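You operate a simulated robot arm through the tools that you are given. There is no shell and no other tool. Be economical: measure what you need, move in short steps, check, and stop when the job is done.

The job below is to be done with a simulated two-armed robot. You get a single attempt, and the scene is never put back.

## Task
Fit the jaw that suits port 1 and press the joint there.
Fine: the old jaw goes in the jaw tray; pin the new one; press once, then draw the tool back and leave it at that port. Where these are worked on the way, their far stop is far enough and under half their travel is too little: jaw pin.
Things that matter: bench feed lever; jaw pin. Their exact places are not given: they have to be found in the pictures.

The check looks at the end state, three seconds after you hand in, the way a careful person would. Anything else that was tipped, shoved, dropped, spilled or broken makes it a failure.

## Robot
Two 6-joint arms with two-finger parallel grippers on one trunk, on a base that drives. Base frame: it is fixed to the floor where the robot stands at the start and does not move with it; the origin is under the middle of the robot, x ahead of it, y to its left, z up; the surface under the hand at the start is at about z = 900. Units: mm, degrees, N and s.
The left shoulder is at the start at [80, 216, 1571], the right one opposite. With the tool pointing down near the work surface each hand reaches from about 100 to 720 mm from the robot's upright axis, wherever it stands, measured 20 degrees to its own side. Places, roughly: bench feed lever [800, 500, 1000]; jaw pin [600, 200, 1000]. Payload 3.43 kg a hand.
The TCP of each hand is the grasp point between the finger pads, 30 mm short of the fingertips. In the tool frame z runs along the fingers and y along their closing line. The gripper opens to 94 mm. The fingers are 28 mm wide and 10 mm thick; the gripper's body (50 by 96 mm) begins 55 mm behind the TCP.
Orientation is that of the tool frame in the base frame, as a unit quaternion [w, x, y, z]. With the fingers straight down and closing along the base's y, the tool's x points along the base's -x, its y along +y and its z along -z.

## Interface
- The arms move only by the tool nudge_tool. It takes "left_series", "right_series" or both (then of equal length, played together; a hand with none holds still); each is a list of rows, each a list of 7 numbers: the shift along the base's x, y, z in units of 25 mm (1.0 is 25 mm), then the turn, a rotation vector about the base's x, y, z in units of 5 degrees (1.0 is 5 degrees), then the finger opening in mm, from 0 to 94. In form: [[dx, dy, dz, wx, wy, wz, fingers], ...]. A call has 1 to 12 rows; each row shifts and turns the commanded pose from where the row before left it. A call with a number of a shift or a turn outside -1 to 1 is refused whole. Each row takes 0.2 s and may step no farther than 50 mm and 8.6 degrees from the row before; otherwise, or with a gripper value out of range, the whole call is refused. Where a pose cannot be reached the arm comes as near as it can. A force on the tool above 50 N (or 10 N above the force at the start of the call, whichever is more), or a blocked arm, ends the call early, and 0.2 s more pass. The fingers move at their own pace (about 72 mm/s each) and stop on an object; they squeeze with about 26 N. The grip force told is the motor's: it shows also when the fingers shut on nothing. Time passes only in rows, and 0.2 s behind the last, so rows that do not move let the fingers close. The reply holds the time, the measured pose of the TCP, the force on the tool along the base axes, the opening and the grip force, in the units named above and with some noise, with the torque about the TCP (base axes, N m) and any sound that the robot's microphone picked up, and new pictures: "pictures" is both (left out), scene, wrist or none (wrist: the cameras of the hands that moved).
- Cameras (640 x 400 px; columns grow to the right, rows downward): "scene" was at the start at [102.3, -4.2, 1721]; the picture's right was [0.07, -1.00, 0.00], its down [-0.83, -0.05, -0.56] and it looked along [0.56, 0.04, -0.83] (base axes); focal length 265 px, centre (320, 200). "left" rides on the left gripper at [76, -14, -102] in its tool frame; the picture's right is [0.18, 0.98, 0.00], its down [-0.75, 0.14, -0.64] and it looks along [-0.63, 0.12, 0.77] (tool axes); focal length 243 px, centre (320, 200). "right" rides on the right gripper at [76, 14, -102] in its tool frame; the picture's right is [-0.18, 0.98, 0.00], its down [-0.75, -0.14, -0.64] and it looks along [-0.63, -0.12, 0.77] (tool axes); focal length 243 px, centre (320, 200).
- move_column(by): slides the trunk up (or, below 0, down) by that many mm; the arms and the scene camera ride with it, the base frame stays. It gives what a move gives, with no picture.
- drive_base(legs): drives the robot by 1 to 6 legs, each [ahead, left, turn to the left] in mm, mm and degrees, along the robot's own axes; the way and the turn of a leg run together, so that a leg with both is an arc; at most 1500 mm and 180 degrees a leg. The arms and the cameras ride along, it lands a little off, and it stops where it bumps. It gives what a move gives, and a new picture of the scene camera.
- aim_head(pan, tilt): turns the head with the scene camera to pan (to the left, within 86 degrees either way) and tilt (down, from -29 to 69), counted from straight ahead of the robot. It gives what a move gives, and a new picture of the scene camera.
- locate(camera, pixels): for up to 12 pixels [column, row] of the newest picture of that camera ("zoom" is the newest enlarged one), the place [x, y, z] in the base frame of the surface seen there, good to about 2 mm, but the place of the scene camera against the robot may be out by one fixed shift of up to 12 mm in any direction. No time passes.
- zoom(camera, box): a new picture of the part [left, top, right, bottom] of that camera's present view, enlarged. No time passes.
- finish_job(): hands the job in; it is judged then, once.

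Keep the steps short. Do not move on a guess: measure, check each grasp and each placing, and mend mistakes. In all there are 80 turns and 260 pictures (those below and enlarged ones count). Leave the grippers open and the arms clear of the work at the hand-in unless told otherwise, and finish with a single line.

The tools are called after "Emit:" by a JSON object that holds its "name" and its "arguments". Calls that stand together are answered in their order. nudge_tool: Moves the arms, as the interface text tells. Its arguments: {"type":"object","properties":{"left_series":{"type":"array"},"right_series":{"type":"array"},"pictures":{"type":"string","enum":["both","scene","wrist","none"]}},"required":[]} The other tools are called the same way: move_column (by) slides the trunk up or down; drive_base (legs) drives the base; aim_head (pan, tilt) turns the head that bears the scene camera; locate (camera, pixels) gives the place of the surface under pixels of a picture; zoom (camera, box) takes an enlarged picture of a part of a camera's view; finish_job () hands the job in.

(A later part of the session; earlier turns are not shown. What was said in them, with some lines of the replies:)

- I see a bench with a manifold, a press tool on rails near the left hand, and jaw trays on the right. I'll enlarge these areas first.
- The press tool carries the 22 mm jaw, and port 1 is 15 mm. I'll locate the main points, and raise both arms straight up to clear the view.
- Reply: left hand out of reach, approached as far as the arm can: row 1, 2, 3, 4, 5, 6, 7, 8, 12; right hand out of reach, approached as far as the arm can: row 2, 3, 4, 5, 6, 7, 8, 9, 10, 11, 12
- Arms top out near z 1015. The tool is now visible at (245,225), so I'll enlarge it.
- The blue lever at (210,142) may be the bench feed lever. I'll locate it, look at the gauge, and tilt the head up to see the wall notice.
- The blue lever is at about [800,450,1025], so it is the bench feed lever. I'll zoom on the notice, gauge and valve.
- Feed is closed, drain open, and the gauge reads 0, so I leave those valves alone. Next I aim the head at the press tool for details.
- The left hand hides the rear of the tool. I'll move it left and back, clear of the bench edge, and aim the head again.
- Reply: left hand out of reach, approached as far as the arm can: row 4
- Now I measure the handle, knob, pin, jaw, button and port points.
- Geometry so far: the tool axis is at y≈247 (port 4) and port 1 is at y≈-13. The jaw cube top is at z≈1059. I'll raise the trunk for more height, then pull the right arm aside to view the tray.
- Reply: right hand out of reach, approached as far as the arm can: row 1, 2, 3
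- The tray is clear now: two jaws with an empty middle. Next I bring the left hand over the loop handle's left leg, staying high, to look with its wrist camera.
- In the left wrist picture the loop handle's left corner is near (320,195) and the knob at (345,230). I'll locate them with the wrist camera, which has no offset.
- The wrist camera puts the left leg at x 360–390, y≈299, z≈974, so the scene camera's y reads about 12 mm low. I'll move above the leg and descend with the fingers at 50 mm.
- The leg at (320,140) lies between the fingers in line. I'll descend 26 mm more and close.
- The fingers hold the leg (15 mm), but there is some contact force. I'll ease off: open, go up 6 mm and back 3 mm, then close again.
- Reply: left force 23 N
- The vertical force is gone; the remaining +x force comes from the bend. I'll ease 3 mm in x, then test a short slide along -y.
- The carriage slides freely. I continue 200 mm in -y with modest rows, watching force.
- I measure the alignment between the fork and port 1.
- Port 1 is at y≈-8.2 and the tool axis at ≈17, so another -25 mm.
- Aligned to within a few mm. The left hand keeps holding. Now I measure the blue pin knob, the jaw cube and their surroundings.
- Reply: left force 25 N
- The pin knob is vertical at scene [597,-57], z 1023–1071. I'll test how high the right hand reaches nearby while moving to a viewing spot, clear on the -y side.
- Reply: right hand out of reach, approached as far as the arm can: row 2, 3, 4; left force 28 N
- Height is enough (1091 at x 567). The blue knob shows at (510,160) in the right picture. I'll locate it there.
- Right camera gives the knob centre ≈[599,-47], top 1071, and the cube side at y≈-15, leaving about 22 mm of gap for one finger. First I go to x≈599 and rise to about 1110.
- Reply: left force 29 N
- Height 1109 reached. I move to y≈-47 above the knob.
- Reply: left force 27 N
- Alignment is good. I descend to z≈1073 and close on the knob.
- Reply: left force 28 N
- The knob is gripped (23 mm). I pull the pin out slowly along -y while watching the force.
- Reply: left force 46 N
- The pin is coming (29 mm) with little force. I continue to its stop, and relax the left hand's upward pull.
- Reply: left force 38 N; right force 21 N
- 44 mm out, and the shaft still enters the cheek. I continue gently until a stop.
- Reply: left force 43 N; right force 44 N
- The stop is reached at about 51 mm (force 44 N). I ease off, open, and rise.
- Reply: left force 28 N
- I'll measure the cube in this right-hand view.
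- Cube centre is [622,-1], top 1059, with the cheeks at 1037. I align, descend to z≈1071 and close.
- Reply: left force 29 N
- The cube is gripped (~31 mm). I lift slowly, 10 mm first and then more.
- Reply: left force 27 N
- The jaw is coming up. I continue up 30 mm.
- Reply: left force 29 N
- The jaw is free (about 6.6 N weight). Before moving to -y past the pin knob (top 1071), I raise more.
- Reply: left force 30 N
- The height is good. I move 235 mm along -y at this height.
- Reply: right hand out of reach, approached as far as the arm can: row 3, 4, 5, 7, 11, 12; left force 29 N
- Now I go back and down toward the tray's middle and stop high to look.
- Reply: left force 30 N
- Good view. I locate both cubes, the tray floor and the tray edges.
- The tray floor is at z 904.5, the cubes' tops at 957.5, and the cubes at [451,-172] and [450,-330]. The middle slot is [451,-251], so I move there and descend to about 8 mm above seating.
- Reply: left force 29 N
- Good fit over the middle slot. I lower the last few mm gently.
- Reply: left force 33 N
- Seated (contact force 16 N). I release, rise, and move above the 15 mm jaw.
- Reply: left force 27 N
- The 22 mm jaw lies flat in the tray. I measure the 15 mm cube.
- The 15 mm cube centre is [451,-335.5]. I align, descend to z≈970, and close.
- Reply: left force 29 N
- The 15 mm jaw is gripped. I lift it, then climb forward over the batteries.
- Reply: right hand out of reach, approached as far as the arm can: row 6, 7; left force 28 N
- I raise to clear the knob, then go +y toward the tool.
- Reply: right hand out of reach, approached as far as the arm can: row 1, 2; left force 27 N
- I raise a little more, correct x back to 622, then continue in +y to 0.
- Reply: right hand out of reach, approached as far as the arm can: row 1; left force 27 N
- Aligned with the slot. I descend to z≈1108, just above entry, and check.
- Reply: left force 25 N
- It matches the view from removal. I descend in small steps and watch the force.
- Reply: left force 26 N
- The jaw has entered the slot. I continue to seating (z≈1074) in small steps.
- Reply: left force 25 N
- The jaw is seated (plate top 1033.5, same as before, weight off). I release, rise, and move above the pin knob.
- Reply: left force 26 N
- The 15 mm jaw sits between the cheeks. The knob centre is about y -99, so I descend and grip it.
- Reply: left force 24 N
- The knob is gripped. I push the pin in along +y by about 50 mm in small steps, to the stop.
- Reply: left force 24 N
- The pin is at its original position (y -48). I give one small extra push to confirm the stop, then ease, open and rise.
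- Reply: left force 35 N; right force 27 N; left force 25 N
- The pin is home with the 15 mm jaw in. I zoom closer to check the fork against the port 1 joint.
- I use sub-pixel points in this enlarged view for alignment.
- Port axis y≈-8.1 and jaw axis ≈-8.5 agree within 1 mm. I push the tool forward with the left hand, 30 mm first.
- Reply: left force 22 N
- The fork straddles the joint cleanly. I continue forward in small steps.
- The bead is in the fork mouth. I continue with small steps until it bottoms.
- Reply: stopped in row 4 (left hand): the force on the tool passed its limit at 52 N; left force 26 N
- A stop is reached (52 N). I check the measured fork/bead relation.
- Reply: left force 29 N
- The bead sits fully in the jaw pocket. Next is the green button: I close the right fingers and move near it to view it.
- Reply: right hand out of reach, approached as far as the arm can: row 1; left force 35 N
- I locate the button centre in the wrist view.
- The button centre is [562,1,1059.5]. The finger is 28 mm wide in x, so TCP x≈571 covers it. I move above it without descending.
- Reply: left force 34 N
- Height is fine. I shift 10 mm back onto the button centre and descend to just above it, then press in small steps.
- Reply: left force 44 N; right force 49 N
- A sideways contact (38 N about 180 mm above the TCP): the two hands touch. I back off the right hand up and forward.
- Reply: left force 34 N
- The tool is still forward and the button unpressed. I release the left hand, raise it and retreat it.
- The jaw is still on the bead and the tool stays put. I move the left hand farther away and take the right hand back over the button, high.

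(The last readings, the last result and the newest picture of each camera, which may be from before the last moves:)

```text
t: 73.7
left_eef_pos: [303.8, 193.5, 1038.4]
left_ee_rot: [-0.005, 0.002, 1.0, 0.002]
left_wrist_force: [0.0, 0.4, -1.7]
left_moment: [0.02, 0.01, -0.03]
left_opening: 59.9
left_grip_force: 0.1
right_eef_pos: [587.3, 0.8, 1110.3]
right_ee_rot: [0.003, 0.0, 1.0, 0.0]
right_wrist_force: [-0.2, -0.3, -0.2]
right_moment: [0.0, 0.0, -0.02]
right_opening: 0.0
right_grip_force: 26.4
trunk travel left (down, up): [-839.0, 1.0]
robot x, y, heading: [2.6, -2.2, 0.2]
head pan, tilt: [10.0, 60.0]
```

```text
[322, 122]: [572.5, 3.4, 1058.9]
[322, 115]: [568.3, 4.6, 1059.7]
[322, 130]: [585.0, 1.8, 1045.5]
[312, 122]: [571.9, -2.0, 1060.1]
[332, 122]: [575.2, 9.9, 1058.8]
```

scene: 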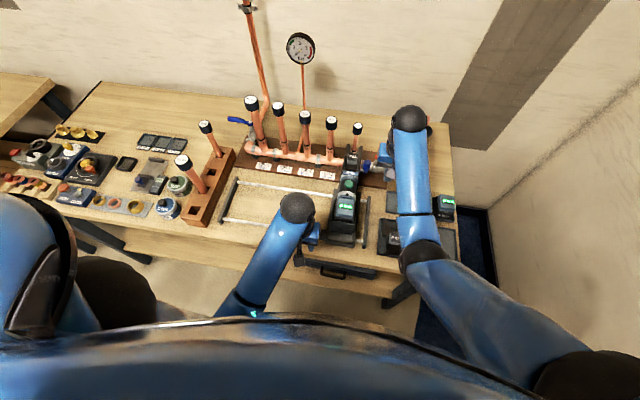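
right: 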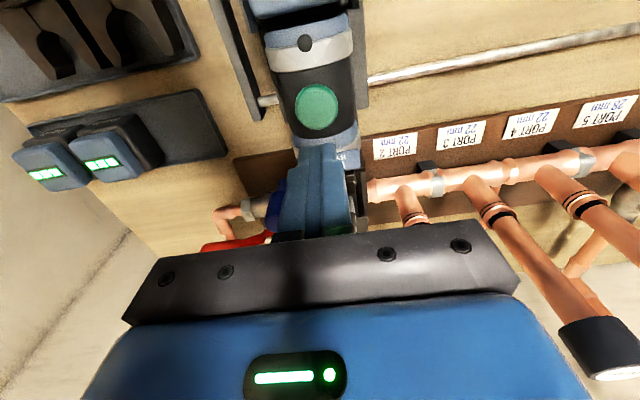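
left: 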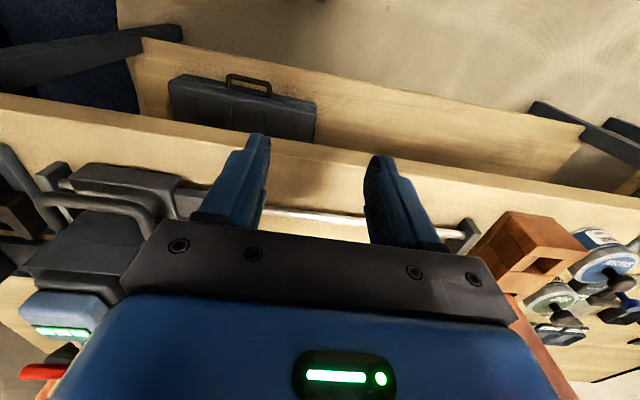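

Button centre is about [566,1]. I move there, descend to 1094, then press in 2.5 mm steps.

Emit:
{"name": "nudge_tool", "arguments": {"right_series": [[-0.4, 0.01, 0, 0, 0, 0, 0], [-0.4, 0, 0, 0, 0, 0, 0], [0, 0, -0.35, 0, 0, 0, 0], [0, 0, -0.3, 0, 0, 0, 0], [0, 0, -0.1, 0, 0, 0, 0], [0, 0, -0.1, 0, 0, 0, 0]], "pictures": "wrist"}}

```text
t: 75.1
left_eef_pos: [304.5, 193.1, 1038.6]
left_ee_rot: [-0.005, 0.001, 1.0, 0.002]
left_wrist_force: [0.4, -0.7, 0.5]
left_moment: [0.02, -0.03, -0.01]
left_opening: 59.9
left_grip_force: 0.1
right_eef_pos: [567.6, 0.2, 1089.6]
right_ee_rot: [0.001, 0.0, 1.0, 0.0]
right_wrist_force: [-0.2, -0.5, -1.3]
right_moment: [0.01, -0.02, 0.0]
right_opening: 0.0
right_grip_force: 26.1
trunk travel left (down, up): [-839.0, 1.0]
robot x, y, heading: [-1.5, -1.4, 0.1]
head pan, tilt: [10.0, 60.0]
```

right: 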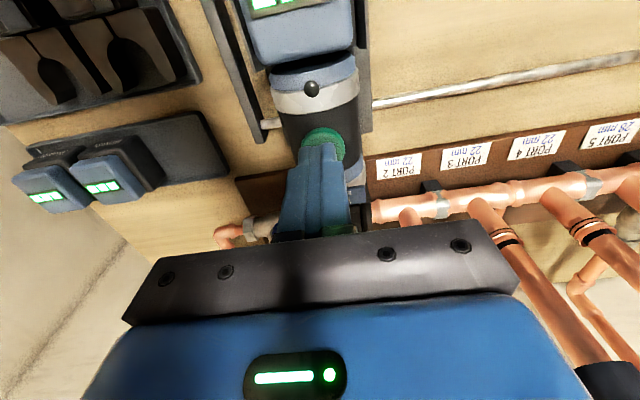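

At contact height with no side force. I press in 2 mm steps and hold.

Emit:
{"name": "nudge_tool", "arguments": {"right_series": [[0, 0, -0.08, 0, 0, 0, 0], [0, 0, -0.08, 0, 0, 0, 0], [0, 0, -0.08, 0, 0, 0, 0]], "pictures": "none"}}

```text
t: 75.9
left_eef_pos: [305.7, 194.1, 1038.4]
left_ee_rot: [-0.005, 0.001, 1.0, 0.002]
left_wrist_force: [0.8, 0.3, -0.9]
left_moment: [-0.02, 0.01, 0.0]
left_opening: 59.8
left_grip_force: 0.0
right_eef_pos: [567.8, 0.1, 1085.6]
right_ee_rot: [0.001, 0.001, 1.0, -0.001]
right_wrist_force: [0.6, 0.6, 1.6]
right_moment: [-0.01, 0.02, -0.04]
right_opening: 0.1
right_grip_force: 25.9
trunk travel left (down, up): [-839.0, 1.0]
robot x, y, heading: [0.1, -3.8, 0.2]
head pan, tilt: [10.0, 60.0]
heard: click
```

A click was heard. I hold and wait to listen for the cycle.

Emit:
{"name": "nudge_tool", "arguments": {"right_series": [[0, 0, 0, 0, 0, 0, 0], [0, 0, 0, 0, 0, 0, 0], [0, 0, 0, 0, 0, 0, 0], [0, 0, 0, 0, 0, 0, 0], [0, 0, 0, 0, 0, 0, 0], [0, 0, 0, 0, 0, 0, 0]], "pictures": "scene"}}

Emit:
{"name": "zoom", "arguments": {"camera": "scene", "box": [310, 120, 400, 260]}}

```text
t: 77.3
left_eef_pos: [305.1, 194.2, 1038.0]
left_ee_rot: [-0.005, 0.002, 1.0, 0.002]
left_wrist_force: [0.1, 0.5, 0.3]
left_moment: [-0.02, 0.01, 0.01]
left_opening: 60.2
left_grip_force: 0.0
right_eef_pos: [568.0, 0.7, 1084.5]
right_ee_rot: [0.002, -0.001, 1.0, 0.0]
right_wrist_force: [0.4, -0.1, 2.7]
right_moment: [0.01, 0.0, 0.0]
right_opening: 0.1
right_grip_force: 26.1
trunk travel left (down, up): [-839.0, 1.0]
robot x, y, heading: [-4.0, 2.7, -0.0]
head pan, tilt: [10.0, 60.0]
```

scene: 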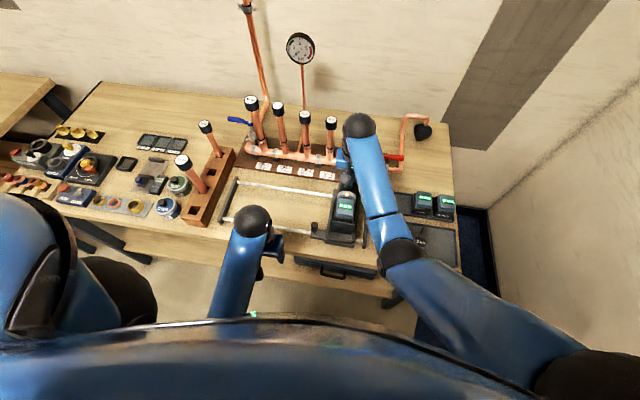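

```text
2.86 times, centred on (355, 190) of scene
```

zoom: 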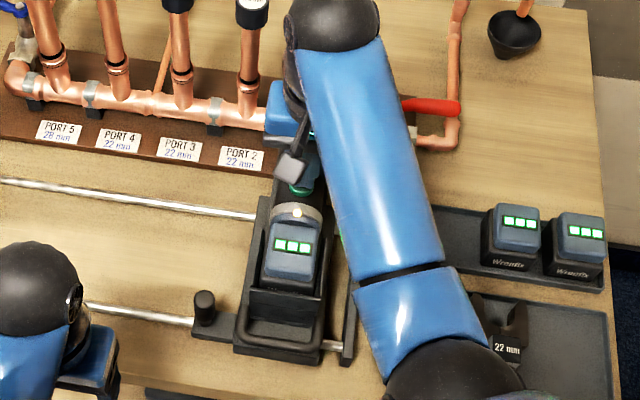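

The small lamp at (299,212) of the zoom seems lit now. I look closer.

Emit:
{"name": "zoom", "arguments": {"camera": "scene", "box": [335, 180, 365, 215]}}

Emit:
{"name": "nudge_tool", "arguments": {"right_series": [[0, 0, 0, 0, 0, 0, 0], [0, 0, 0, 0, 0, 0, 0], [0, 0, 0, 0, 0, 0, 0], [0, 0, 0, 0, 0, 0, 0], [0, 0, 0, 0, 0, 0, 0], [0, 0, 0, 0, 0, 0, 0], [0, 0, 0, 0, 0, 0, 0], [0, 0, 0, 0, 0, 0, 0]], "pictures": "scene"}}

Emit:
{"name": "zoom", "arguments": {"camera": "scene", "box": [335, 180, 365, 215]}}

```text
11.43 times, centred on (350, 198) of scene
```

zoom: 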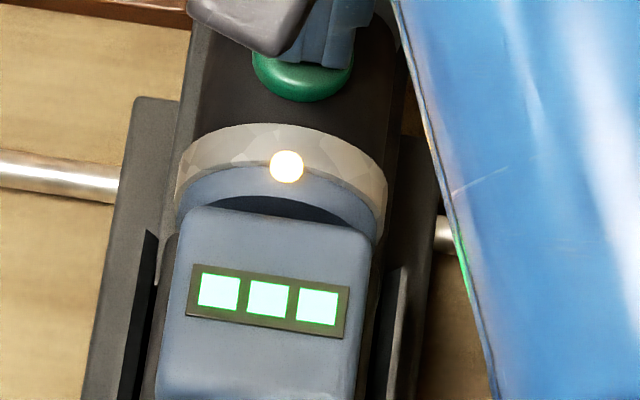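

```text
t: 79.1
left_eef_pos: [304.6, 194.5, 1038.2]
left_ee_rot: [-0.005, 0.002, 1.0, 0.002]
left_wrist_force: [-0.3, -0.6, -0.7]
left_moment: [0.01, -0.01, -0.02]
left_opening: 59.9
left_grip_force: 0.1
right_eef_pos: [569.5, 0.7, 1083.7]
right_ee_rot: [0.002, 0.0, 1.0, -0.001]
right_wrist_force: [0.1, 0.8, 2.6]
right_moment: [0.02, 0.03, -0.02]
right_opening: 0.0
right_grip_force: 25.8
trunk travel left (down, up): [-839.0, 1.0]
robot x, y, heading: [-2.7, 3.6, -0.3]
head pan, tilt: [10.0, 60.0]
```

scene: 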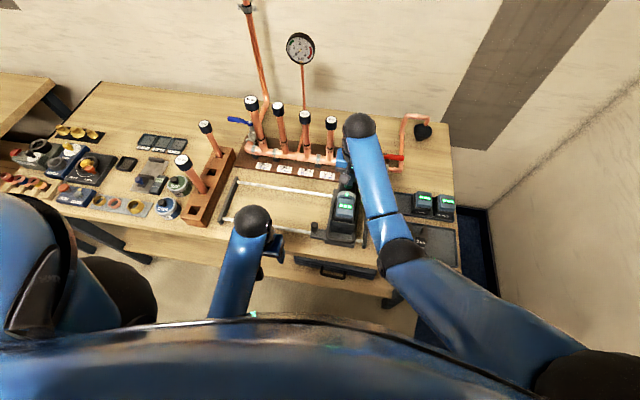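

```text
11.43 times, centred on (350, 198) of scene
```

zoom: 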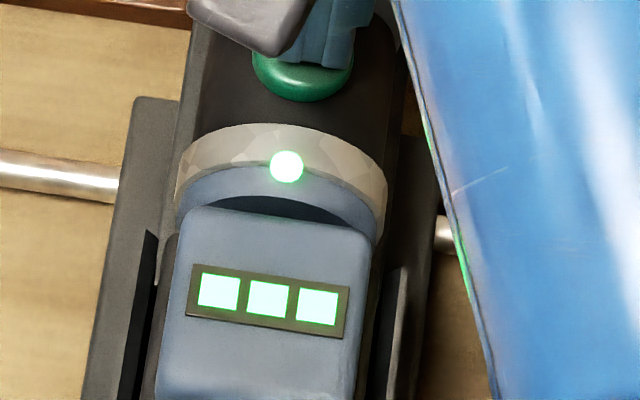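

Amber turned to green, so the press cycle is complete. I lift the right hand straight up and away, and bring the left hand back toward the handle.

Emit:
{"name": "nudge_tool", "arguments": {"right_series": [[0, 0, 0.6, 0, 0, 0, 0], [0.3, 0, 0.5, 0, 0, 0, 0], [0.3, -1, 0, 0, 0, 0, 0], [0, -1, 0, 0, 0, 0, 0], [0, -1, 0, 0, 0, 0, 0], [0, -1, 0, 0, 0, 0, 0], [0, -1, 0, 0, 0, 0, 0], [0, -1, 0, 0, 0, 0, 20], [0, 0, 0, 0, 0, 0, 40]], "left_series": [[0, 0, 0, 0, 0, 0, 40], [0, 0, 0, 0, 0, 0, 40], [0, 0, 0, 0, 0, 0, 40], [0, -1, 0, 0, 0, 0, 40], [0, -1, 0, 0, 0, 0, 40], [0.5, -1, 0, 0, 0, 0, 40], [0.5, -1, 0, 0, 0, 0, 40], [1, -1, 0, 0, 0, 0, 40], [0, -1, 0, 0, 0, 0, 40]], "pictures": "both"}}

Emit:
{"name": "zoom", "arguments": {"camera": "scene", "box": [343, 135, 367, 165]}}

```text
t: 81.1
left_eef_pos: [355.6, 43.7, 1037.3]
left_ee_rot: [-0.005, 0.002, 1.0, 0.002]
left_wrist_force: [-1.0, 0.3, -0.2]
left_moment: [0.03, 0.0, 0.0]
left_opening: 40.0
left_grip_force: 0.0
right_eef_pos: [586.1, -148.5, 1104.9]
right_ee_rot: [0.002, 0.0, 1.0, 0.0]
right_wrist_force: [0.1, -0.1, 0.4]
right_moment: [0.02, -0.01, 0.03]
right_opening: 39.9
right_grip_force: 0.0
right hand out of reach, approached as far as the arm can: row 7
trunk travel left (down, up): [-839.0, 1.0]
robot x, y, heading: [-1.0, -0.1, -0.2]
head pan, tilt: [10.0, 60.0]
```

scene: 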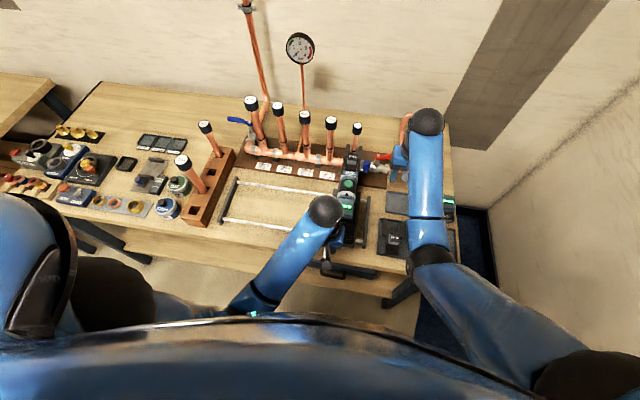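
right: 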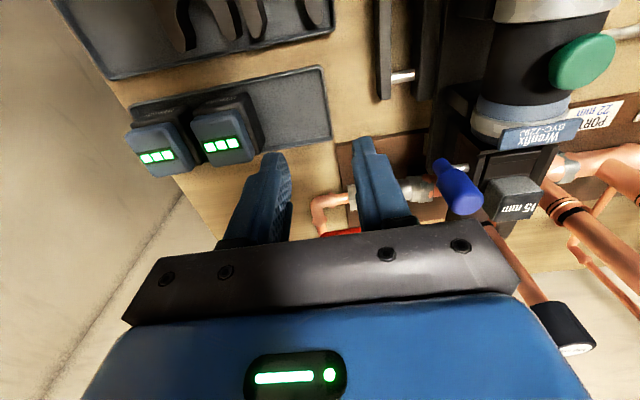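
left: 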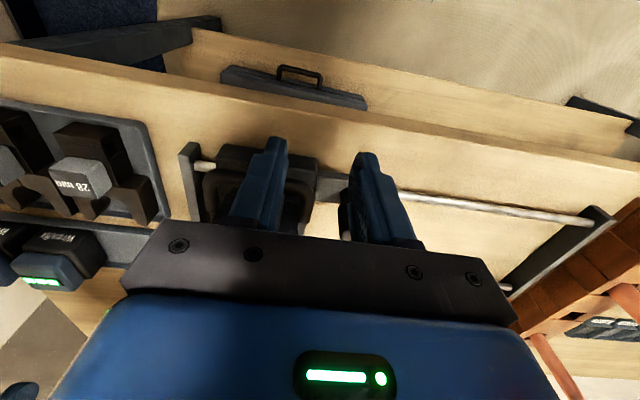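

```text
13.33 times, centred on (355, 150) of scene
```

zoom: 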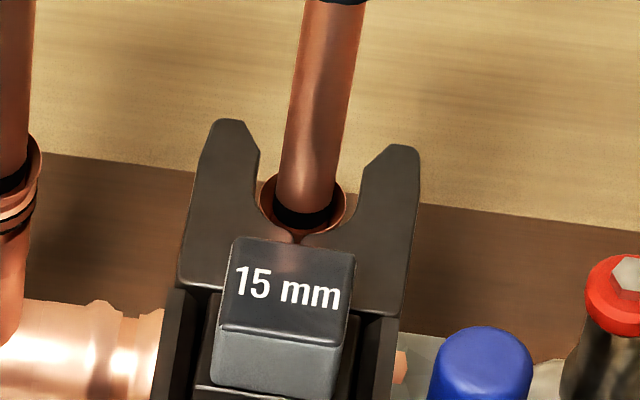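

I locate the loop handle in the left wrist view.

Emit:
{"name": "zoom", "arguments": {"camera": "left", "box": [160, 120, 400, 260]}}

Emit:
{"name": "locate", "arguments": {"camera": "left", "pixels": [[305, 190], [303, 205], [299, 220], [305, 180], [212, 200], [225, 180]]}}

```text
2.67 times, centred on (280, 190) of left
```

zoom: 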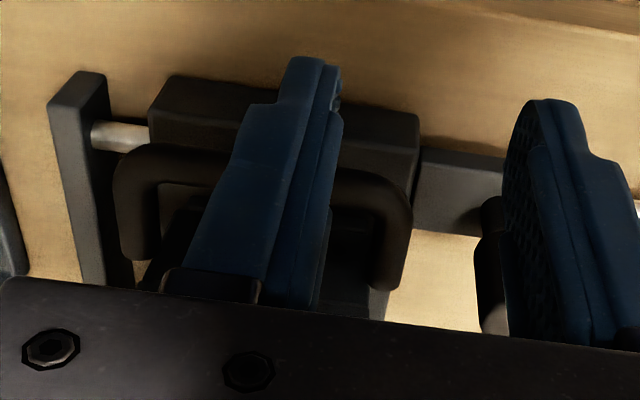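

```text
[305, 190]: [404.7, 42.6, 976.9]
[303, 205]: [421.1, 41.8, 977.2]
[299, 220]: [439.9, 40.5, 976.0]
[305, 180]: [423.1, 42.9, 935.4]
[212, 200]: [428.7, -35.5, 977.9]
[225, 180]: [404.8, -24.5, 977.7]
```

The left leg is at y≈42, x 412–445. I move above it at [432,42] with a 34 mm opening, descend and grip.

Emit:
{"name": "nudge_tool", "arguments": {"left_series": [[1, 0, 0, 0, 0, 0, 34], [1, 0, 0, 0, 0, 0, 34], [1, -0.06, 0, 0, 0, 0, 34], [0.06, 0, -0.6, 0, 0, 0, 34], [0, 0, -0.6, 0, 0, 0, 34], [0, 0, -0.45, 0, 0, 0, 34], [0, 0, 0, 0, 0, 0, 20], [0, 0, 0, 0, 0, 0, 0], [0, 0, 0, 0, 0, 0, 0]], "pictures": "wrist"}}

```text
t: 82.3
left_eef_pos: [429.8, 39.6, 1016.4]
left_ee_rot: [-0.004, 0.004, 1.0, 0.0]
left_wrist_force: [-14.3, 1.3, 7.8]
left_moment: [-0.21, -0.18, -0.28]
left_opening: 33.6
left_grip_force: 0.1
right_eef_pos: [583.1, -148.6, 1107.4]
right_ee_rot: [0.004, 0.0, 1.0, 0.0]
right_wrist_force: [0.3, 1.3, -0.2]
right_moment: [0.01, -0.01, 0.02]
right_opening: 40.3
right_grip_force: 0.0
trunk travel left (down, up): [-839.0, 1.0]
robot x, y, heading: [-1.8, -0.1, -0.1]
head pan, tilt: [10.0, 60.0]
stopped in row 5 (left hand): the force on the tool passed its limit at 68 N (the readings are from after the stop); the commanded pose is now the measured one
```

left: 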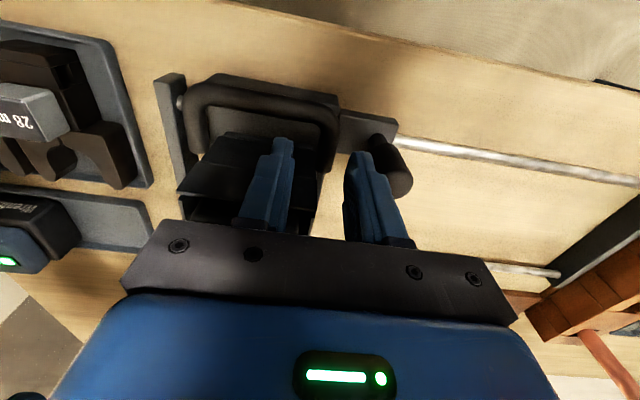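

Contact while descending. I rise 20 mm and look to see what touched.

Emit:
{"name": "nudge_tool", "arguments": {"left_series": [[0, 0, 0.4, 0, 0, 0, 34], [-0.1, 0, 0.4, 0, 0, 0, 34], [0, 0, 0, 0, 0, 0, 34]], "pictures": "both"}}

Emit:
{"name": "zoom", "arguments": {"camera": "left", "box": [160, 60, 440, 260]}}

Emit:
{"name": "locate", "arguments": {"camera": "zoom", "pixels": [[400, 110], [395, 160], [390, 200], [535, 190], [540, 220], [300, 200], [250, 215], [340, 150], [320, 90], [200, 240], [370, 230], [540, 250]]}}

Emit:
{"name": "zoom", "arguments": {"camera": "scene", "box": [300, 170, 390, 290]}}

```text
t: 83.1
left_eef_pos: [429.4, 39.5, 1035.6]
left_ee_rot: [-0.001, 0.002, 1.0, 0.0]
left_wrist_force: [-2.0, -1.3, -0.8]
left_moment: [-0.01, 0.03, -0.04]
left_opening: 33.9
left_grip_force: 0.2
right_eef_pos: [585.3, -148.9, 1105.8]
right_ee_rot: [0.003, 0.0, 1.0, -0.001]
right_wrist_force: [0.3, 0.8, 0.0]
right_moment: [0.02, 0.0, 0.03]
right_opening: 40.0
right_grip_force: 0.0
trunk travel left (down, up): [-839.0, 1.0]
robot x, y, heading: [2.1, -2.5, 0.1]
head pan, tilt: [10.0, 60.0]
```

scene: 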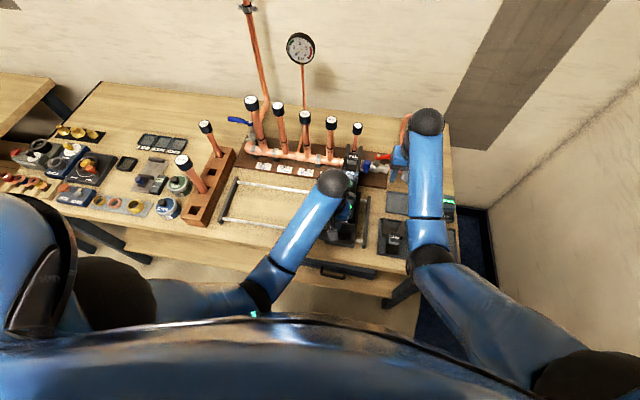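
left: 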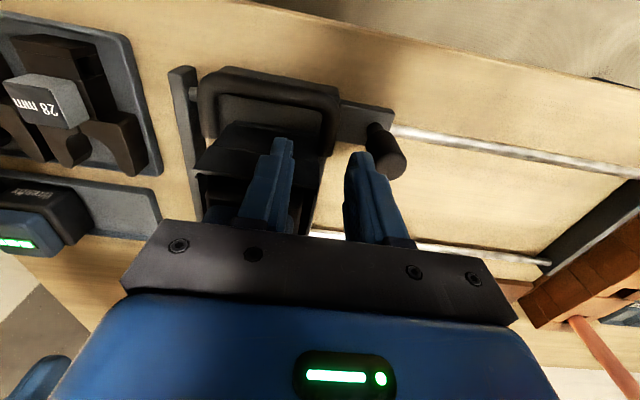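

```text
2.00 times, centred on (300, 160) of left
```

zoom: 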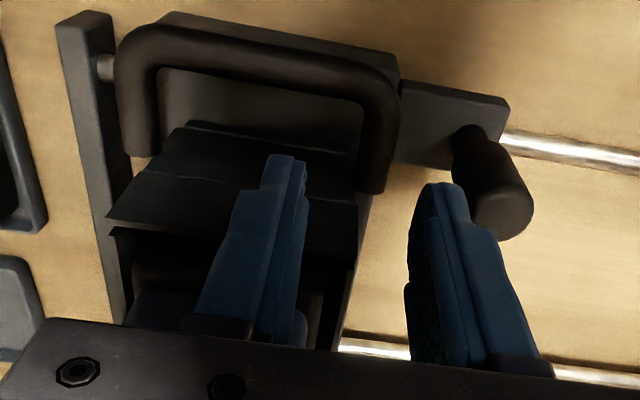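

```text
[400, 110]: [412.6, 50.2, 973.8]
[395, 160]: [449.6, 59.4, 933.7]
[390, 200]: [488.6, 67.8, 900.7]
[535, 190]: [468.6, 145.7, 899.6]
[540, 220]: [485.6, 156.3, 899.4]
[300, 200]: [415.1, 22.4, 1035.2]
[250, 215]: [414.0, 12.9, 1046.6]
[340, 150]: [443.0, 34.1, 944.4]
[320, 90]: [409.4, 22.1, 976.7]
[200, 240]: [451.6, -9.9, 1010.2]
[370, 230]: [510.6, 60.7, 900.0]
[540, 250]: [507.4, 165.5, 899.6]
```

```text
3.33 times, centred on (345, 230) of scene
```

zoom: 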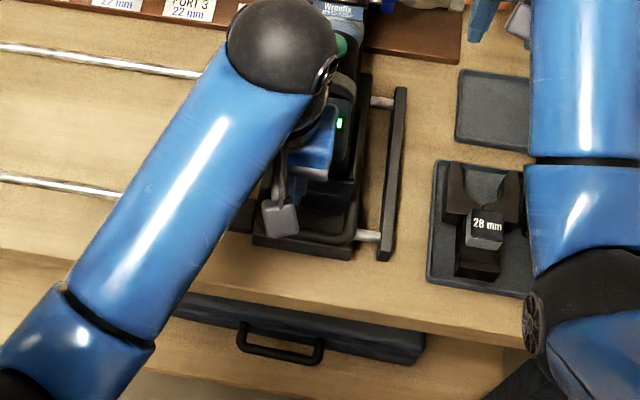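

The knob stays on the cross-carriage, so it is now right beside the outer finger. I measure it and the loop more exactly.

Emit:
{"name": "zoom", "arguments": {"camera": "left", "box": [180, 60, 420, 200]}}

Emit:
{"name": "locate", "arguments": {"camera": "left", "pixels": [[390, 160], [382, 150], [404, 160], [375, 135], [265, 75], [265, 85], [265, 92], [328, 110], [332, 130], [265, 125], [230, 130], [225, 145]]}}

```text
2.67 times, centred on (300, 130) of left
```

zoom: 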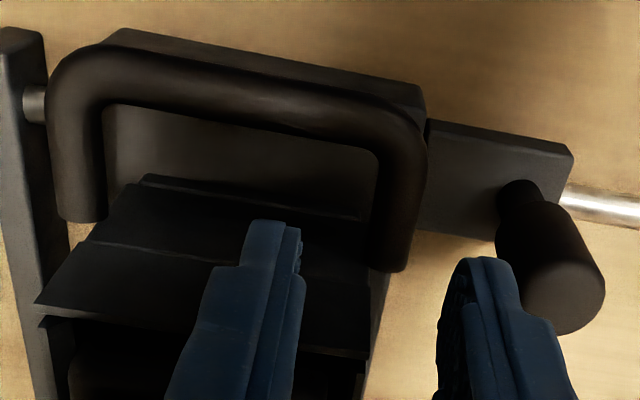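

```text
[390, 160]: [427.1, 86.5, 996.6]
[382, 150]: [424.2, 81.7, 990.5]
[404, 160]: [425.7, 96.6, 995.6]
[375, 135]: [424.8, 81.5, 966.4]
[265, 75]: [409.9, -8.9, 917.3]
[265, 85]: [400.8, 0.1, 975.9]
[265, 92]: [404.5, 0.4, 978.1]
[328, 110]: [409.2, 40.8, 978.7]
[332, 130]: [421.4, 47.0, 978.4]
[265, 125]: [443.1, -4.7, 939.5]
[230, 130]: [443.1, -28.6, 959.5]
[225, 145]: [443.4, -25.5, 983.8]
```

The crossbar's inner edge is at x≈410 and the cradle rear at 443, so the finger (28 mm) must centre at 426. I had been 4–5 mm too far forward. I correct to [426,45] with a 30 mm opening and descend.

Emit:
{"name": "nudge_tool", "arguments": {"left_series": [[-0.13, 0.22, 0, 0, 0, 0, 30], [0, 0, 0, 0, 0, 0, 30], [0, 0, -0.4, 0, 0, 0, 30], [0, 0, -0.4, 0, 0, 0, 30], [0, 0, -0.4, 0, 0, 0, 30]], "pictures": "wrist"}}

```text
t: 84.3
left_eef_pos: [426.3, 45.3, 1005.8]
left_ee_rot: [-0.002, 0.002, 1.0, 0.0]
left_wrist_force: [1.2, -0.3, 1.9]
left_moment: [-0.04, -0.02, 0.01]
left_opening: 30.0
left_grip_force: 0.0
right_eef_pos: [584.4, -148.9, 1105.5]
right_ee_rot: [0.002, -0.001, 1.0, -0.001]
right_wrist_force: [0.2, -0.2, 0.6]
right_moment: [0.0, -0.02, 0.03]
right_opening: 40.0
right_grip_force: 0.0
trunk travel left (down, up): [-839.0, 1.0]
robot x, y, heading: [0.4, 4.5, 0.2]
head pan, tilt: [10.0, 60.0]
```

left: 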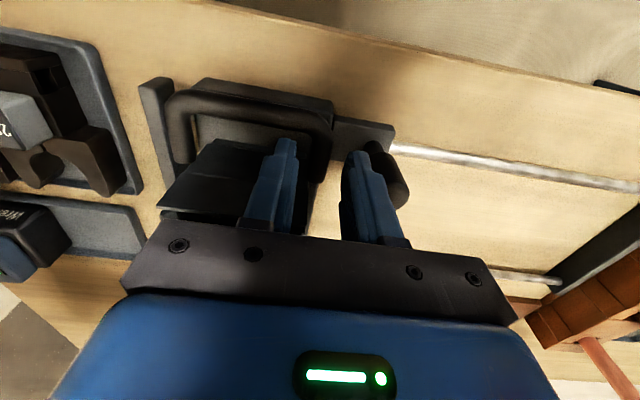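

Clear this time. I descend 11 mm more and close on the leg.

Emit:
{"name": "nudge_tool", "arguments": {"left_series": [[0, 0, -0.25, 0, 0, 0, 30], [0, 0, -0.2, 0, 0, 0, 30], [0, 0, 0, 0, 0, 0, 15], [0, 0, 0, 0, 0, 0, 0], [0, 0, 0, 0, 0, 0, 0]], "pictures": "wrist"}}

```text
t: 85.5
left_eef_pos: [427.2, 44.9, 995.3]
left_ee_rot: [-0.003, 0.002, 1.0, 0.0]
left_wrist_force: [2.1, -8.5, -3.1]
left_moment: [-0.27, -0.17, 1.4]
left_opening: 15.4
left_grip_force: 45.1
right_eef_pos: [586.4, -149.1, 1104.9]
right_ee_rot: [0.002, 0.0, 1.0, 0.001]
right_wrist_force: [0.0, 0.1, -1.6]
right_moment: [-0.02, 0.01, -0.01]
right_opening: 40.0
right_grip_force: 0.1
trunk travel left (down, up): [-839.0, 1.0]
robot x, y, heading: [-0.1, 0.1, 0.0]
head pan, tilt: [10.0, 60.0]
5 turns are left
```

left: 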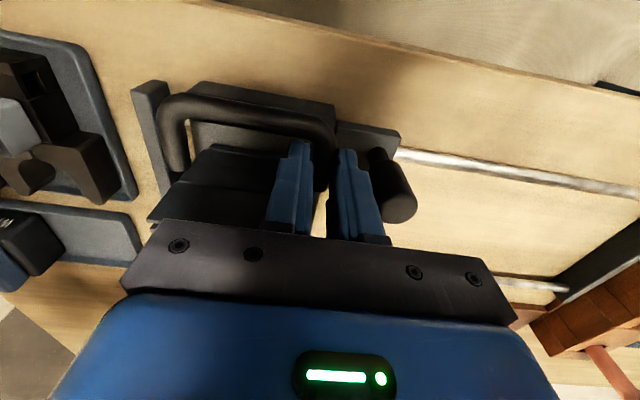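

Gripped. Few turns remain, so in one call I draw the tool back 49 mm, open, and rise.

Emit:
{"name": "nudge_tool", "arguments": {"left_series": [[-0.2, 0, 0, 0, 0, 0, 0], [-0.24, 0, 0, 0, 0, 0, 0], [-0.24, 0, 0, 0, 0, 0, 0], [-0.26, 0, 0, 0, 0, 0, 0], [-0.26, 0, 0, 0, 0, 0, 0], [-0.26, 0, 0, 0, 0, 0, 0], [-0.26, 0, 0, 0, 0, 0, 0], [-0.24, 0, 0, 0, 0, 0, 0], [0, 0, 0, 0, 0, 0, 34], [0, 0, 0, 0, 0, 0, 34], [0, 0, 0.8, 0, 0, 0, 40], [0, 0, 0.8, 0, 0, 0, 40]], "pictures": "scene"}}

```text
t: 88.1
left_eef_pos: [377.1, 45.7, 1034.1]
left_ee_rot: [-0.003, 0.002, 1.0, 0.0]
left_wrist_force: [-1.0, 0.1, 0.7]
left_moment: [-0.02, -0.01, 0.01]
left_opening: 40.2
left_grip_force: 0.1
right_eef_pos: [583.9, -148.6, 1106.1]
right_ee_rot: [0.003, 0.0, 1.0, -0.001]
right_wrist_force: [-0.5, -0.8, -0.1]
right_moment: [0.02, -0.04, 0.0]
right_opening: 39.7
right_grip_force: 0.0
trunk travel left (down, up): [-839.0, 1.0]
robot x, y, heading: [-4.9, 0.6, -0.1]
head pan, tilt: [10.0, 60.0]
4 turns are left
```

scene: 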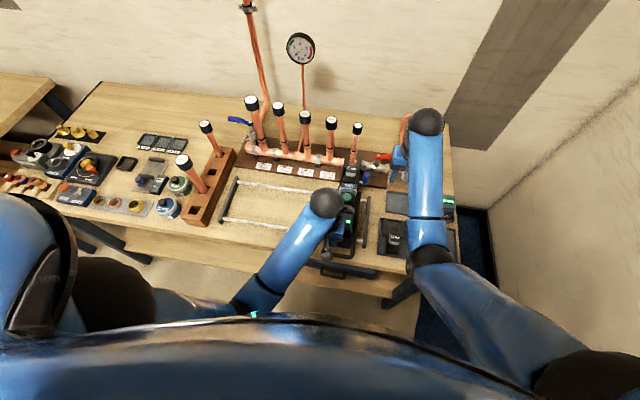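

The tool is drawn back. I retreat the left hand from the bench, move the right hand farther aside, and open both grippers.

Emit:
{"name": "nudge_tool", "arguments": {"left_series": [[-0.8, 0, 0, 0, 0, 0, 40], [-1, 0.3, 0, 0, 0, 0, 40], [-1, 1, 0, 0, 0, 0, 70], [0, 1, 0, 0, 0, 0, 94], [0, 1, 0, 0, 0, 0, 94], [0, 1, 0, 0, 0, 0, 94], [0, 0, 0, 0, 0, 0, 94]], "right_series": [[0, -1, 0, 0, 0, 0, 40], [0, -1, 0, 0, 0, 0, 60], [0, -1, 0, 0, 0, 0, 94], [0, 0, 0, 0, 0, 0, 94], [0, 0, 0, 0, 0, 0, 94], [0, 0, 0, 0, 0, 0, 94], [0, 0, 0, 0, 0, 0, 94]], "pictures": "scene"}}

Emit:
{"name": "zoom", "arguments": {"camera": "scene", "box": [300, 120, 420, 270]}}

```text
t: 89.7
left_eef_pos: [307.9, 153.2, 1034.3]
left_ee_rot: [-0.002, 0.002, 1.0, 0.0]
left_wrist_force: [-0.2, 0.2, 0.8]
left_moment: [-0.01, 0.0, -0.01]
left_opening: 93.7
left_grip_force: 0.0
right_eef_pos: [586.3, -223.9, 1104.5]
right_ee_rot: [0.004, -0.001, 1.0, -0.001]
right_wrist_force: [1.1, 0.1, 0.6]
right_moment: [0.02, -0.02, -0.01]
right_opening: 94.1
right_grip_force: 0.0
trunk travel left (down, up): [-839.0, 1.0]
robot x, y, heading: [0.1, -1.9, 0.0]
head pan, tilt: [10.0, 60.0]
```

scene: 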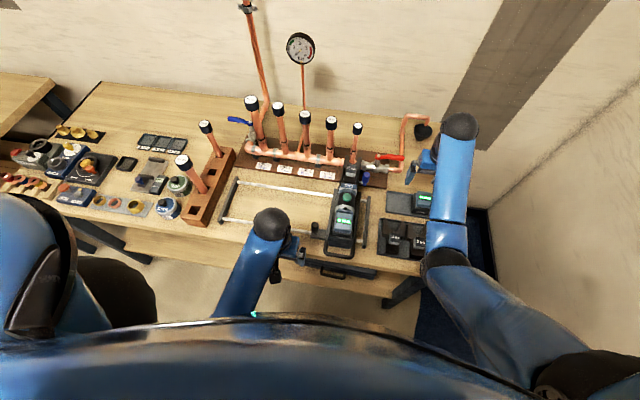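

```text
2.67 times, centred on (360, 195) of scene
3 turns are left
```

zoom: 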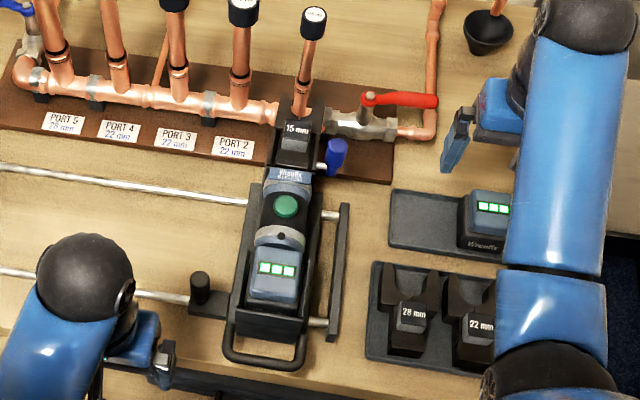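

I check the drawn-back position and the pressed joint in one last look.

Emit:
{"name": "zoom", "arguments": {"camera": "scene", "box": [335, 130, 375, 180]}}

Emit:
{"name": "locate", "arguments": {"camera": "scene", "pixels": [[351.4, 168.5], [347, 197], [347, 196], [340, 255], [346.7, 161], [366, 175]]}}

```text
8.00 times, centred on (355, 155) of scene
```

zoom: 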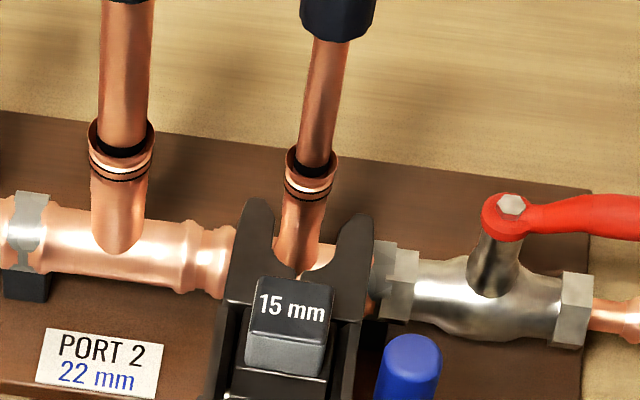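

```text
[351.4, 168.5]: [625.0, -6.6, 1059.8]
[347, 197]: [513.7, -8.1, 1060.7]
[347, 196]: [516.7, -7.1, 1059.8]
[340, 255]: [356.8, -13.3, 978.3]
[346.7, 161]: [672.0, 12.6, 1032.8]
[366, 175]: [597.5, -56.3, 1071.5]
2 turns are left
```

Port 1 now shows the pressed rings. The tool is back at its drawn-back position, the pin is home, and the arms are clear with the grippers open. I hand in.

Emit:
{"name": "finish_job", "arguments": {}}

```text
The job is handed in.
```

The job is handed in: the 15 mm jaw is fitted and pinned, port 1 is pressed once, the tool is drawn back and left at port 1, and the old 22 mm jaw is in the jaw tray.
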